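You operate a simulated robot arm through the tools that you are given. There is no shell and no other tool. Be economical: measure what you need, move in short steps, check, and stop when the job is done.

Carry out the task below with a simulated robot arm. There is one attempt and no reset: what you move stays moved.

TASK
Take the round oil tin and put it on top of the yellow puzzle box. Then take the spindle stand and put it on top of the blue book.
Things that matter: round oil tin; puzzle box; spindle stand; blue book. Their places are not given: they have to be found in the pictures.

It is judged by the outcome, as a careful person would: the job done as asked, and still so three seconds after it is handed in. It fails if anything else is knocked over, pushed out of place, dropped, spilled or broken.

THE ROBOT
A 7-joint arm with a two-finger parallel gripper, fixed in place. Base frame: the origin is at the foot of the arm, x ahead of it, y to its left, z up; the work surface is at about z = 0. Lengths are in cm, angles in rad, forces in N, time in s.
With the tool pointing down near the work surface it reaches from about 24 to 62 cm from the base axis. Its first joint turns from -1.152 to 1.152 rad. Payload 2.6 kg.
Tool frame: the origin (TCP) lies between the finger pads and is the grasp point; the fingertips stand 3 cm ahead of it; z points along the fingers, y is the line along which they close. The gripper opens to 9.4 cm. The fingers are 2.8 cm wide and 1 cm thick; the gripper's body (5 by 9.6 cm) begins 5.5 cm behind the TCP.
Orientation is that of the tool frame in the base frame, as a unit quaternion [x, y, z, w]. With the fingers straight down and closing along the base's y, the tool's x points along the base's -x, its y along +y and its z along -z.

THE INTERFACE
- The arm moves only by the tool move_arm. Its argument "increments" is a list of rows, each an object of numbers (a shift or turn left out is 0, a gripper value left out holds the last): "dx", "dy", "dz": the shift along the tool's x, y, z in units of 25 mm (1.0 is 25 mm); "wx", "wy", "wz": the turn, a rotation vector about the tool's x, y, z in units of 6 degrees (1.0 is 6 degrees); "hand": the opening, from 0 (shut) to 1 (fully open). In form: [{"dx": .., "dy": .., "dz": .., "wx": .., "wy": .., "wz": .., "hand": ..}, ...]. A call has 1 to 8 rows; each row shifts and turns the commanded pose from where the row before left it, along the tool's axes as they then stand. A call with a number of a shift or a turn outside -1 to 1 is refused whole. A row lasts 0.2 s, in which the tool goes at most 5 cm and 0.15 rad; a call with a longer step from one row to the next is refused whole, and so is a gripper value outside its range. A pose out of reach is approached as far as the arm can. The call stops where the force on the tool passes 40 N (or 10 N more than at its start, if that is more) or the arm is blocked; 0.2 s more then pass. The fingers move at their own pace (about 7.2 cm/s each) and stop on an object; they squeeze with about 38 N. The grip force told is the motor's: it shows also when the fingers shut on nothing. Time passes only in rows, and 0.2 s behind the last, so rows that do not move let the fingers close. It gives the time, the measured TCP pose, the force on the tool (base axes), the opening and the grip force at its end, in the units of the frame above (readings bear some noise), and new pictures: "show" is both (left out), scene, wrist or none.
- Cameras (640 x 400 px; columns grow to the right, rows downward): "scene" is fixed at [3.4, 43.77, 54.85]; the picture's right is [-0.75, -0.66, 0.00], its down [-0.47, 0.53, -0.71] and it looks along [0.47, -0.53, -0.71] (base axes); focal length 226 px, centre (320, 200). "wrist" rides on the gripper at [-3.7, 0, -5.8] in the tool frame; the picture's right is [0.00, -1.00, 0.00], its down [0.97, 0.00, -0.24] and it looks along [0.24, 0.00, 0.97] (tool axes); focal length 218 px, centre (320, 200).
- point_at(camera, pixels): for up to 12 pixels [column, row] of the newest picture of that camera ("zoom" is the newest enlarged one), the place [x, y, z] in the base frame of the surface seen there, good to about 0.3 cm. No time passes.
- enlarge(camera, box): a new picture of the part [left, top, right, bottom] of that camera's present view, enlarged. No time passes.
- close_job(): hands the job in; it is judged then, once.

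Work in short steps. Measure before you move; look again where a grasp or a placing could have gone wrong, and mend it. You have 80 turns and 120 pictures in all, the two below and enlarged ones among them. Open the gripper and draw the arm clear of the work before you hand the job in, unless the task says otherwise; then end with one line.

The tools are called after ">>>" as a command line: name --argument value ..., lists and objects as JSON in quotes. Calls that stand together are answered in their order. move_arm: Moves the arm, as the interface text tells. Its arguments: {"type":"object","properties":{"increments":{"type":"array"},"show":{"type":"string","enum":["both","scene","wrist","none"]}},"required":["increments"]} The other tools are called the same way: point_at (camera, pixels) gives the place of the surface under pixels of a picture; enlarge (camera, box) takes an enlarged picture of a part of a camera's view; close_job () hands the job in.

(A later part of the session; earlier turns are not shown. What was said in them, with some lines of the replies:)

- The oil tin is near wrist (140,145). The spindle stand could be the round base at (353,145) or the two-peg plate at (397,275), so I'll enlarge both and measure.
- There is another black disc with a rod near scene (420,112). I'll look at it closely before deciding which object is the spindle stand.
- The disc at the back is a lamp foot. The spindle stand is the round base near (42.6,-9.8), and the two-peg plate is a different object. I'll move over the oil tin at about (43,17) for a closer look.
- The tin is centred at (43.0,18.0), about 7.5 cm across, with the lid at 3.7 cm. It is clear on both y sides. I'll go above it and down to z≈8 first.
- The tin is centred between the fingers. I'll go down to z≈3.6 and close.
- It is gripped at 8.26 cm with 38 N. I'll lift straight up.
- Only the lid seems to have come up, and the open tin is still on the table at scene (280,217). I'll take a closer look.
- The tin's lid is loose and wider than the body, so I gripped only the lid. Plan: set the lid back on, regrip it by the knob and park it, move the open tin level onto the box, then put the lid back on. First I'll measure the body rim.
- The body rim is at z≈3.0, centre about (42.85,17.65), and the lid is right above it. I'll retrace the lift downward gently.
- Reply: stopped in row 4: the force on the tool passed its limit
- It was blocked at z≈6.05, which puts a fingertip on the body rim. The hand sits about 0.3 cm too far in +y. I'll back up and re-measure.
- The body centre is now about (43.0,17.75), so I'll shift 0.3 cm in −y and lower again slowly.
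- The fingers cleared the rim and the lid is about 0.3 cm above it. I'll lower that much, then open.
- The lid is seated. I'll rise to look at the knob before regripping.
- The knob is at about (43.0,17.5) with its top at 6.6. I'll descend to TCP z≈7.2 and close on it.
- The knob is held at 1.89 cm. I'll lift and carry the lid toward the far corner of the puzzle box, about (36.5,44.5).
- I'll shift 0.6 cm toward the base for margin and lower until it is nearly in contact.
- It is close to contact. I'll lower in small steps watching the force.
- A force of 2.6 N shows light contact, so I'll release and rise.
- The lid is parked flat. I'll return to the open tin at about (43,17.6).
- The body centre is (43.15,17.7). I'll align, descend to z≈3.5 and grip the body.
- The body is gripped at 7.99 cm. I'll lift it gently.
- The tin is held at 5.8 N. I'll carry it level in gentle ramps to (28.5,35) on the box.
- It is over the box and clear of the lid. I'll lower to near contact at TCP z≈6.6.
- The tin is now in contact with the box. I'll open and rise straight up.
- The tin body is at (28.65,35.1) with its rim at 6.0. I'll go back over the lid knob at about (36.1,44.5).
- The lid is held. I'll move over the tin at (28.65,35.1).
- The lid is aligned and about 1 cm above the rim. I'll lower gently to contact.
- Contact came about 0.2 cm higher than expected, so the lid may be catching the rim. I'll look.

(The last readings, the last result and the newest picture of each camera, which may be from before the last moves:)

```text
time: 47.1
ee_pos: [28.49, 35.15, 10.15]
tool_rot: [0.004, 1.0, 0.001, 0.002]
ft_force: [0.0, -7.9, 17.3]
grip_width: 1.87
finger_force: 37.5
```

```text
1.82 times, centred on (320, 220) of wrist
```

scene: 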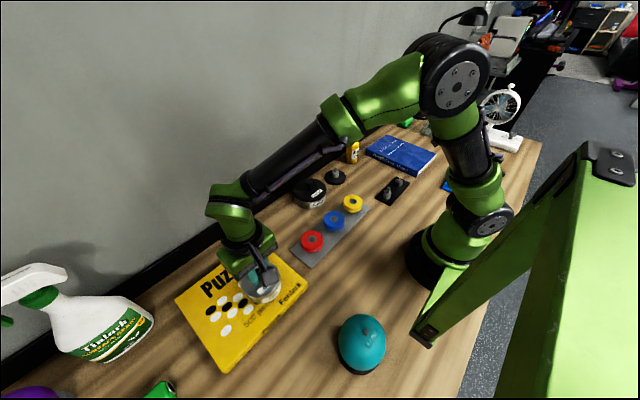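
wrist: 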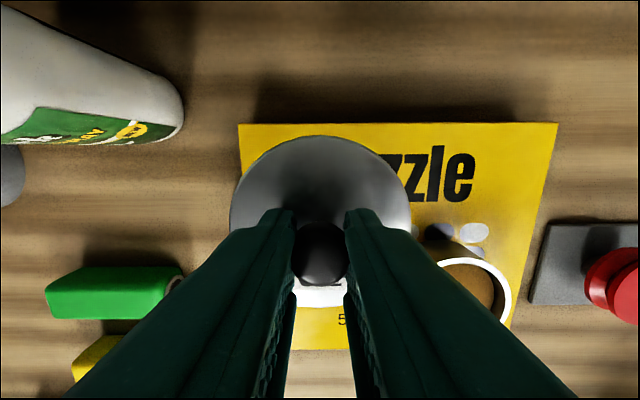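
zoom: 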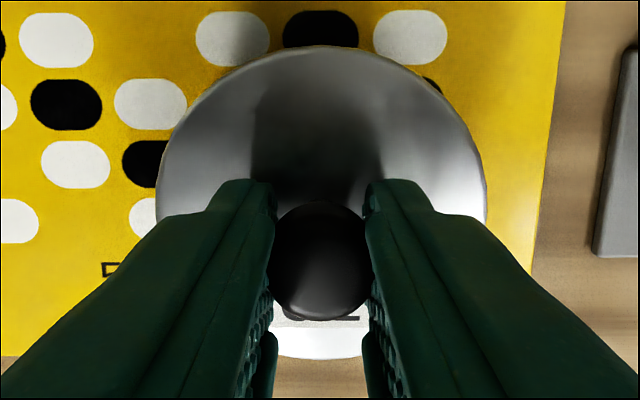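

It looks seated and level. I'll release, rise and check.

>>> move_arm --increments '[{"hand": 0.5}, {}, {}, {"dz": -0.5}, {"dz": -1}, {"dz": -1}, {}]' --show "both"

>>> enlarge --camera "scene" --box '[220, 240, 320, 310]'

```text
time: 48.7
ee_pos: [28.49, 35.08, 16.26]
tool_rot: [0.004, 1.0, 0.001, 0.002]
ft_force: [0.4, 0.3, 0.2]
grip_width: 4.72
finger_force: 0.1
```

scene: 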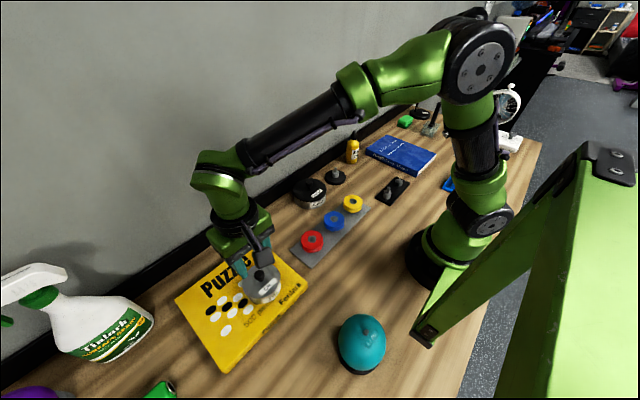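
wrist: 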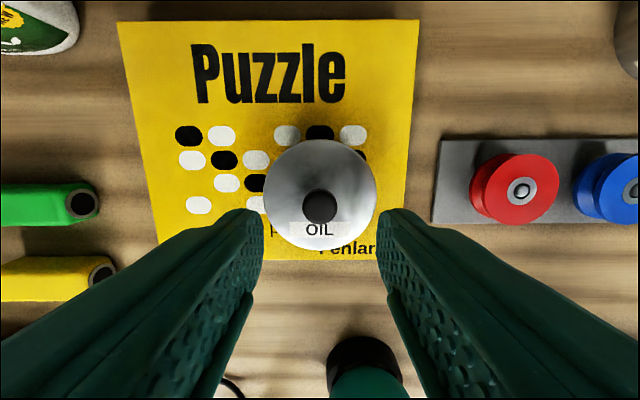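

```text
5.71 times, centred on (270, 275) of scene
```

zoom: 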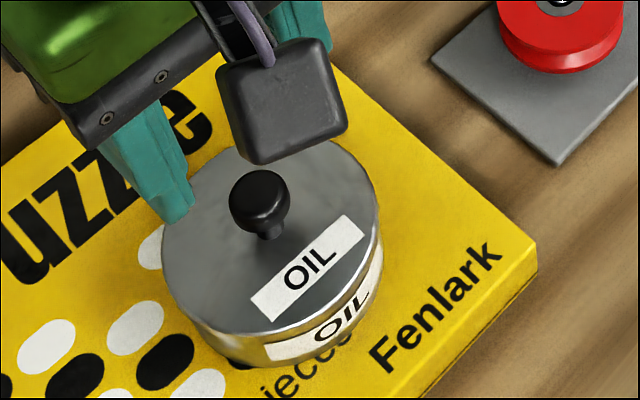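

>>> point_at --camera "wrist" --pixels '[[320, 145], [320, 245], [268, 195], [371, 195], [285, 160], [355, 230]]'

```text
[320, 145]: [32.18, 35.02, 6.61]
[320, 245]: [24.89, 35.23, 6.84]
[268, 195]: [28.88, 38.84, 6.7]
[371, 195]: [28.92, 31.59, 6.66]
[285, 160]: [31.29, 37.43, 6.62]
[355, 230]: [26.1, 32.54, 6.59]
```

The lid is level at z≈6.65, so the tin is done. Next I'll move over the spindle stand near (42.5,-9.8).

>>> move_arm --increments '[{"dz": -1, "hand": 1}, {"dy": -1, "dx": -0.31}, {"dy": -1, "dx": -0.31}, {"dy": -1, "dx": -0.31}, {"dy": -1, "dx": -0.31}, {"dy": -1, "dx": -0.31}, {"dy": -1, "dx": -0.31}, {"dy": -1, "dx": -0.31}]' --show "none"

>>> move_arm --increments '[{"dy": -1, "dx": -0.31}, {"dy": -1, "dx": -0.31}, {"dy": -1, "dx": -0.31}, {"dy": -1, "dx": -0.31}, {"dy": -1, "dx": -0.31}, {"dy": -1, "dx": -0.31}, {"dy": -1, "dx": -0.31}, {"dy": -1, "dx": -0.31}]' --show "none"

>>> move_arm --increments '[{"dy": -1, "dx": -0.31}, {"dy": -1, "dx": -0.31}, {"dy": -0.9, "dx": -0.2}, {"dz": 1}, {"dz": 0.6}, {}]' --show "wrist"

```text
time: 50.5
ee_pos: [33.59, 17.64, 18.73]
tool_rot: [0.003, 1.0, 0.001, 0.003]
ft_force: [-1.1, 0.1, -1.3]
grip_width: 9.37
finger_force: 0.1
```

```text
time: 52.3
ee_pos: [39.86, -2.62, 18.72]
tool_rot: [0.003, 1.0, 0.001, 0.002]
ft_force: [-0.5, 0.6, -0.1]
grip_width: 9.4
finger_force: 0.0
```

```text
time: 53.7
ee_pos: [41.86, -9.7, 14.75]
tool_rot: [0.004, 1.0, 0.0, 0.002]
ft_force: [0.2, -0.3, -0.4]
grip_width: 9.42
finger_force: 0.0
```

wrist: 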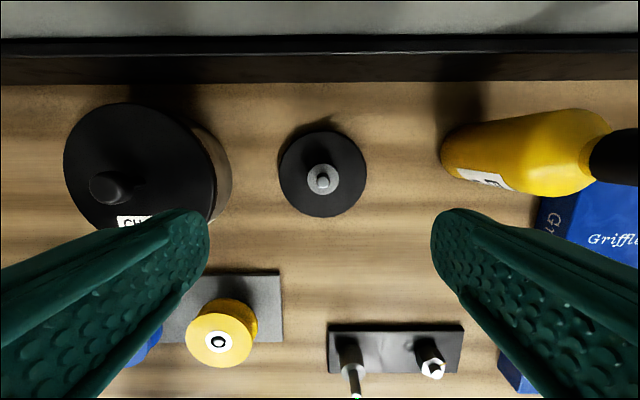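

>>> point_at --camera "wrist" --pixels '[[322, 180], [322, 193], [322, 133], [322, 215], [281, 175], [364, 175], [308, 178], [336, 180], [228, 190], [450, 160], [590, 185], [540, 200]]'

>>> enlarge --camera "scene" --box '[310, 120, 450, 220]'

```text
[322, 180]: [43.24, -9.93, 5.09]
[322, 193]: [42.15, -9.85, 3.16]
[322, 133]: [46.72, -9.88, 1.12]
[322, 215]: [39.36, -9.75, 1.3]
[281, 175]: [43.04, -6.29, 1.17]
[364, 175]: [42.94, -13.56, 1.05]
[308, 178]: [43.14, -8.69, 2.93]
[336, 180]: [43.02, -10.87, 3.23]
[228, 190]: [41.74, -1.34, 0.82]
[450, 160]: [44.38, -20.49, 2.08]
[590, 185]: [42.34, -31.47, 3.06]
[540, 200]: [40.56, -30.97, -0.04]
```

```text
4.00 times, centred on (380, 170) of scene
```

zoom: 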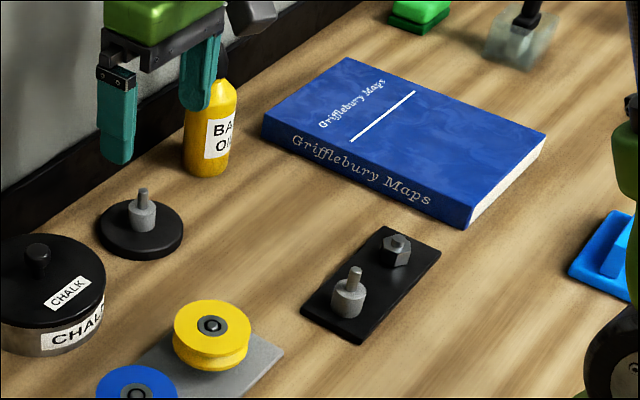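

The stand's boss is at (43.05,-9.85), about 2.2 cm wide from z 1.2 to 3.2, with the pin up to 5.1. I'll grip the boss at TCP z≈4.5.

>>> move_arm --increments '[{"dx": -0.47, "dy": -0.06, "hand": 0.55}, {"dz": 1}, {"dz": 1}, {"dz": 1}, {"dz": 0.7}, {"dz": 0.4}, {}]' --show "wrist"

```text
time: 55.3
ee_pos: [43.02, -9.84, 4.57]
tool_rot: [0.004, 1.0, 0.001, 0.002]
ft_force: [-0.2, 0.4, 0.0]
grip_width: 5.17
finger_force: 0.1
```

wrist: 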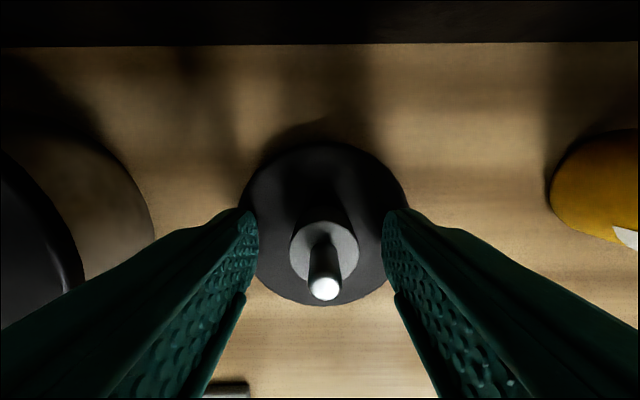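

It is well centred. I'll close and lift a little.

>>> move_arm --increments '[{"hand": 0.3}, {"hand": 0}, {}, {}, {"dz": -0.2}, {"dz": -0.4}, {"dz": -0.4}, {}]' --show "both"

>>> enlarge --camera "scene" --box '[290, 130, 390, 210]'

```text
time: 57.1
ee_pos: [43.1, -9.89, 7.0]
tool_rot: [0.004, 1.0, 0.0, 0.002]
ft_force: [-0.3, -0.8, -7.6]
grip_width: 2.53
finger_force: 38.0
```

scene: 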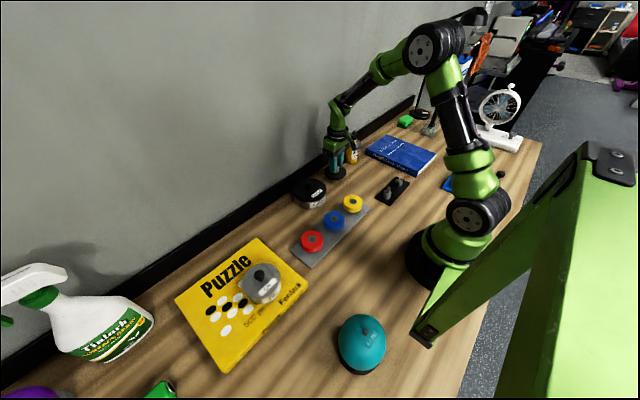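
wrist: 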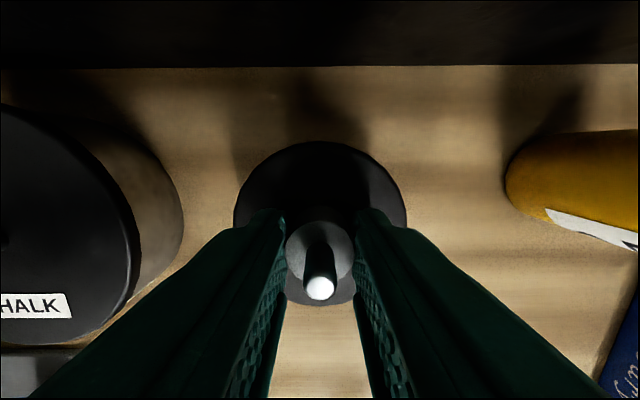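

```text
5.00 times, centred on (340, 170) of scene
```

zoom: 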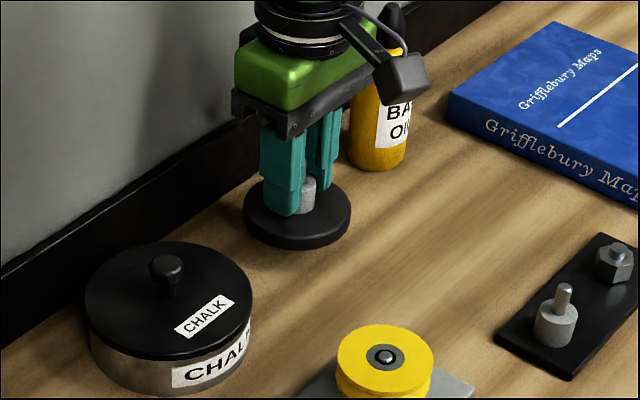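

The whole stand is held at 7.6 N. I'll lift, draw back in x away from the bottle, then travel in −y to the book centre at about (31,-38.8).

>>> move_arm --increments '[{"dz": -0.6}, {"dz": -0.8}, {"dz": -0.8, "dx": 0.4}, {"dz": -0.6, "dx": 0.8}, {"dx": 0.8}, {"dx": 0.8}, {"dx": 0.8, "dy": -0.3}, {"dx": 0.8, "dy": -0.6}]' --show "none"

>>> move_arm --increments '[{"dx": 0.4, "dy": -0.8}, {"dy": -0.8}, {"dy": -0.8}, {"dy": -0.8}, {"dy": -0.8}, {"dy": -0.8}, {"dy": -0.8}, {"dy": -0.8}]' --show "none"

>>> move_arm --increments '[{"dy": -0.8}, {"dy": -0.8}, {"dy": -0.8}, {"dy": -0.8}, {"dy": -0.7}, {"dy": -0.4}, {}, {}]' --show "both"

```text
time: 58.9
ee_pos: [32.04, -12.11, 13.76]
tool_rot: [0.005, 1.0, 0.001, 0.003]
ft_force: [0.5, 0.2, -6.5]
grip_width: 2.52
finger_force: 37.9
```

```text
time: 60.7
ee_pos: [30.88, -28.05, 13.84]
tool_rot: [0.005, 1.0, 0.001, 0.001]
ft_force: [-0.3, -0.6, -7.2]
grip_width: 2.53
finger_force: 38.2
```

```text
time: 62.5
ee_pos: [30.84, -38.71, 13.89]
tool_rot: [0.004, 1.0, 0.001, 0.001]
ft_force: [0.2, 0.2, -5.6]
grip_width: 2.55
finger_force: 37.5
```

scene: 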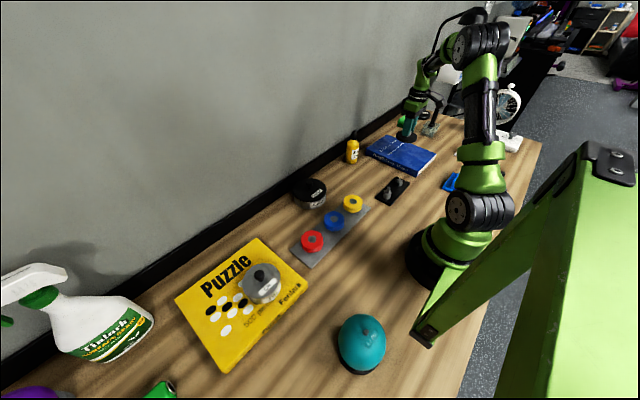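
wrist: 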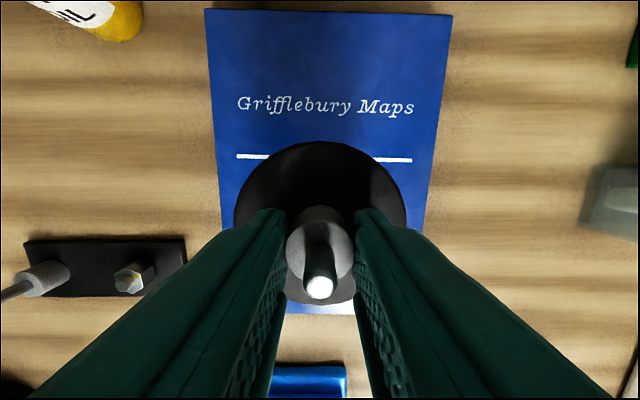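

It is over the book. I'll lower to just above the top, with contact expected near TCP z≈7.65.

>>> move_arm --increments '[{"dz": 0.4}, {"dz": 0.7}, {"dz": 0.6}, {"dz": 0.4}, {"dz": 0.2}, {"dz": 0.06}, {}, {}]' --show "none"

>>> move_arm --increments '[{"dz": 0.05}, {}]' --show "none"

```text
time: 64.3
ee_pos: [30.72, -38.68, 8.04]
tool_rot: [0.004, 1.0, 0.002, 0.002]
ft_force: [0.1, 0.7, -6.3]
grip_width: 2.5
finger_force: 38.3
```

```text
time: 64.9
ee_pos: [30.82, -38.81, 8.0]
tool_rot: [0.003, 1.0, 0.001, 0.002]
ft_force: [0.1, -0.1, -6.4]
grip_width: 2.52
finger_force: 37.4
```

>>> move_arm --increments '[{"dz": 0.06}, {}]' --show "none"

>>> move_arm --increments '[{"dz": 0.05}, {}]' --show "none"

```text
time: 65.5
ee_pos: [30.85, -38.68, 7.73]
tool_rot: [0.003, 1.0, 0.001, 0.001]
ft_force: [0.1, -0.6, -7.0]
grip_width: 2.54
finger_force: 38.2
```

```text
time: 66.1
ee_pos: [30.82, -38.75, 7.64]
tool_rot: [0.003, 1.0, 0.001, 0.002]
ft_force: [-0.3, 0.1, -6.7]
grip_width: 2.52
finger_force: 38.0
```

>>> move_arm --increments '[{"dz": 0.05}, {}]' --show "none"

```text
time: 66.7
ee_pos: [30.97, -38.87, 7.49]
tool_rot: [0.003, 1.0, 0.0, 0.003]
ft_force: [-3.5, 4.9, 7.2]
grip_width: 2.56
finger_force: 37.9
```

The stand is touching the book. I'll release, rise and check.

>>> move_arm --increments '[{"hand": 0.5}, {}, {}, {"dz": -0.4}, {"dz": -1}, {"dz": -1}, {"dz": -1}, {"dz": -1}]' --show "both"

```text
time: 68.5
ee_pos: [30.72, -38.83, 18.54]
tool_rot: [0.004, 1.0, 0.001, 0.001]
ft_force: [0.0, -0.6, 0.6]
grip_width: 4.67
finger_force: 0.1
```

scene: 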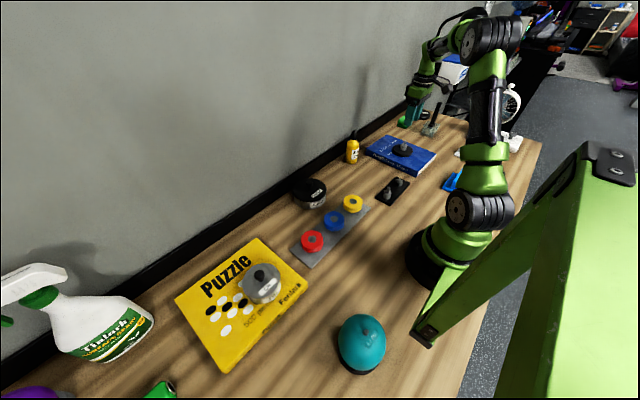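
wrist: 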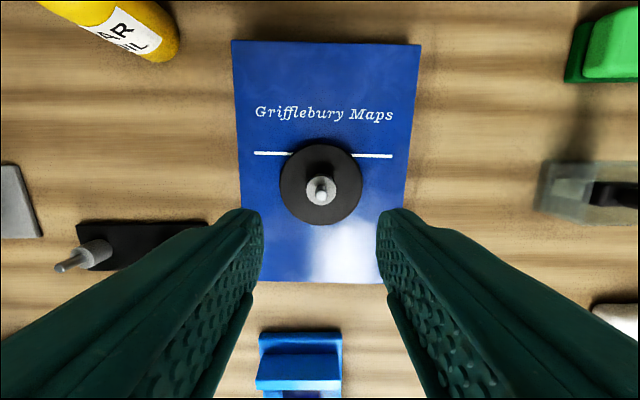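

Both objects are in place. I'll draw the arm up and away, then hand in.

>>> move_arm --increments '[{"dz": -1, "hand": 1}, {"dz": -1}, {"dy": 1}, {"dy": 1}, {"dy": 1}, {"dy": 1}, {"dy": 1}, {"dy": 1}]' --show "scene"

>>> enlarge --camera "scene" --box '[160, 110, 480, 380]'

```text
time: 70.3
ee_pos: [30.85, -23.77, 23.61]
tool_rot: [0.004, 1.0, 0.001, 0.003]
ft_force: [-0.3, -0.9, -0.3]
grip_width: 9.36
finger_force: 0.1
```

scene: 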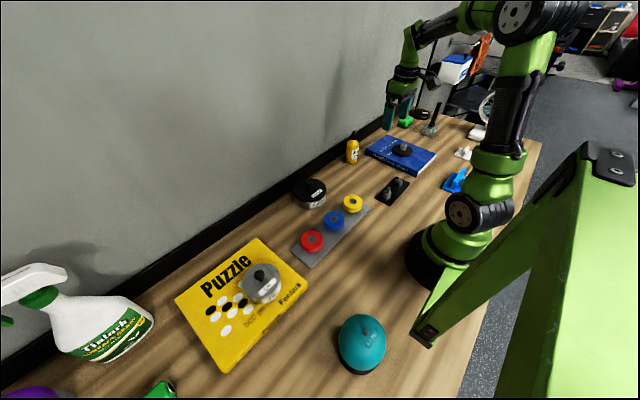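

```text
1.48 times, centred on (320, 245) of scene
```

zoom: 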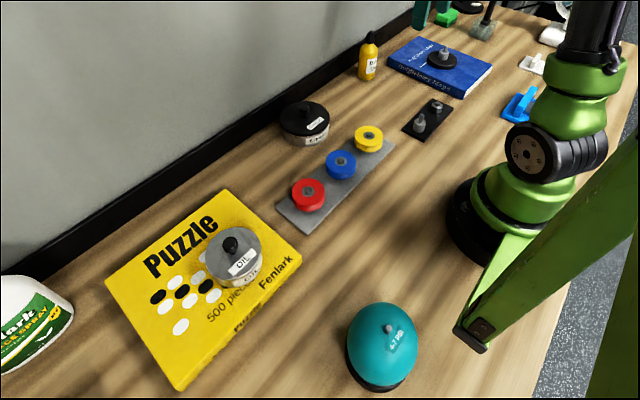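

>>> close_job

```text
The job is handed in.
```

The round oil tin, with its lid back on, is on the yellow puzzle box, and the spindle stand is on the blue book; the tin's loose lid came off on the first lift, so I moved tin and lid separately, and I saw no spill or anything else displaced.
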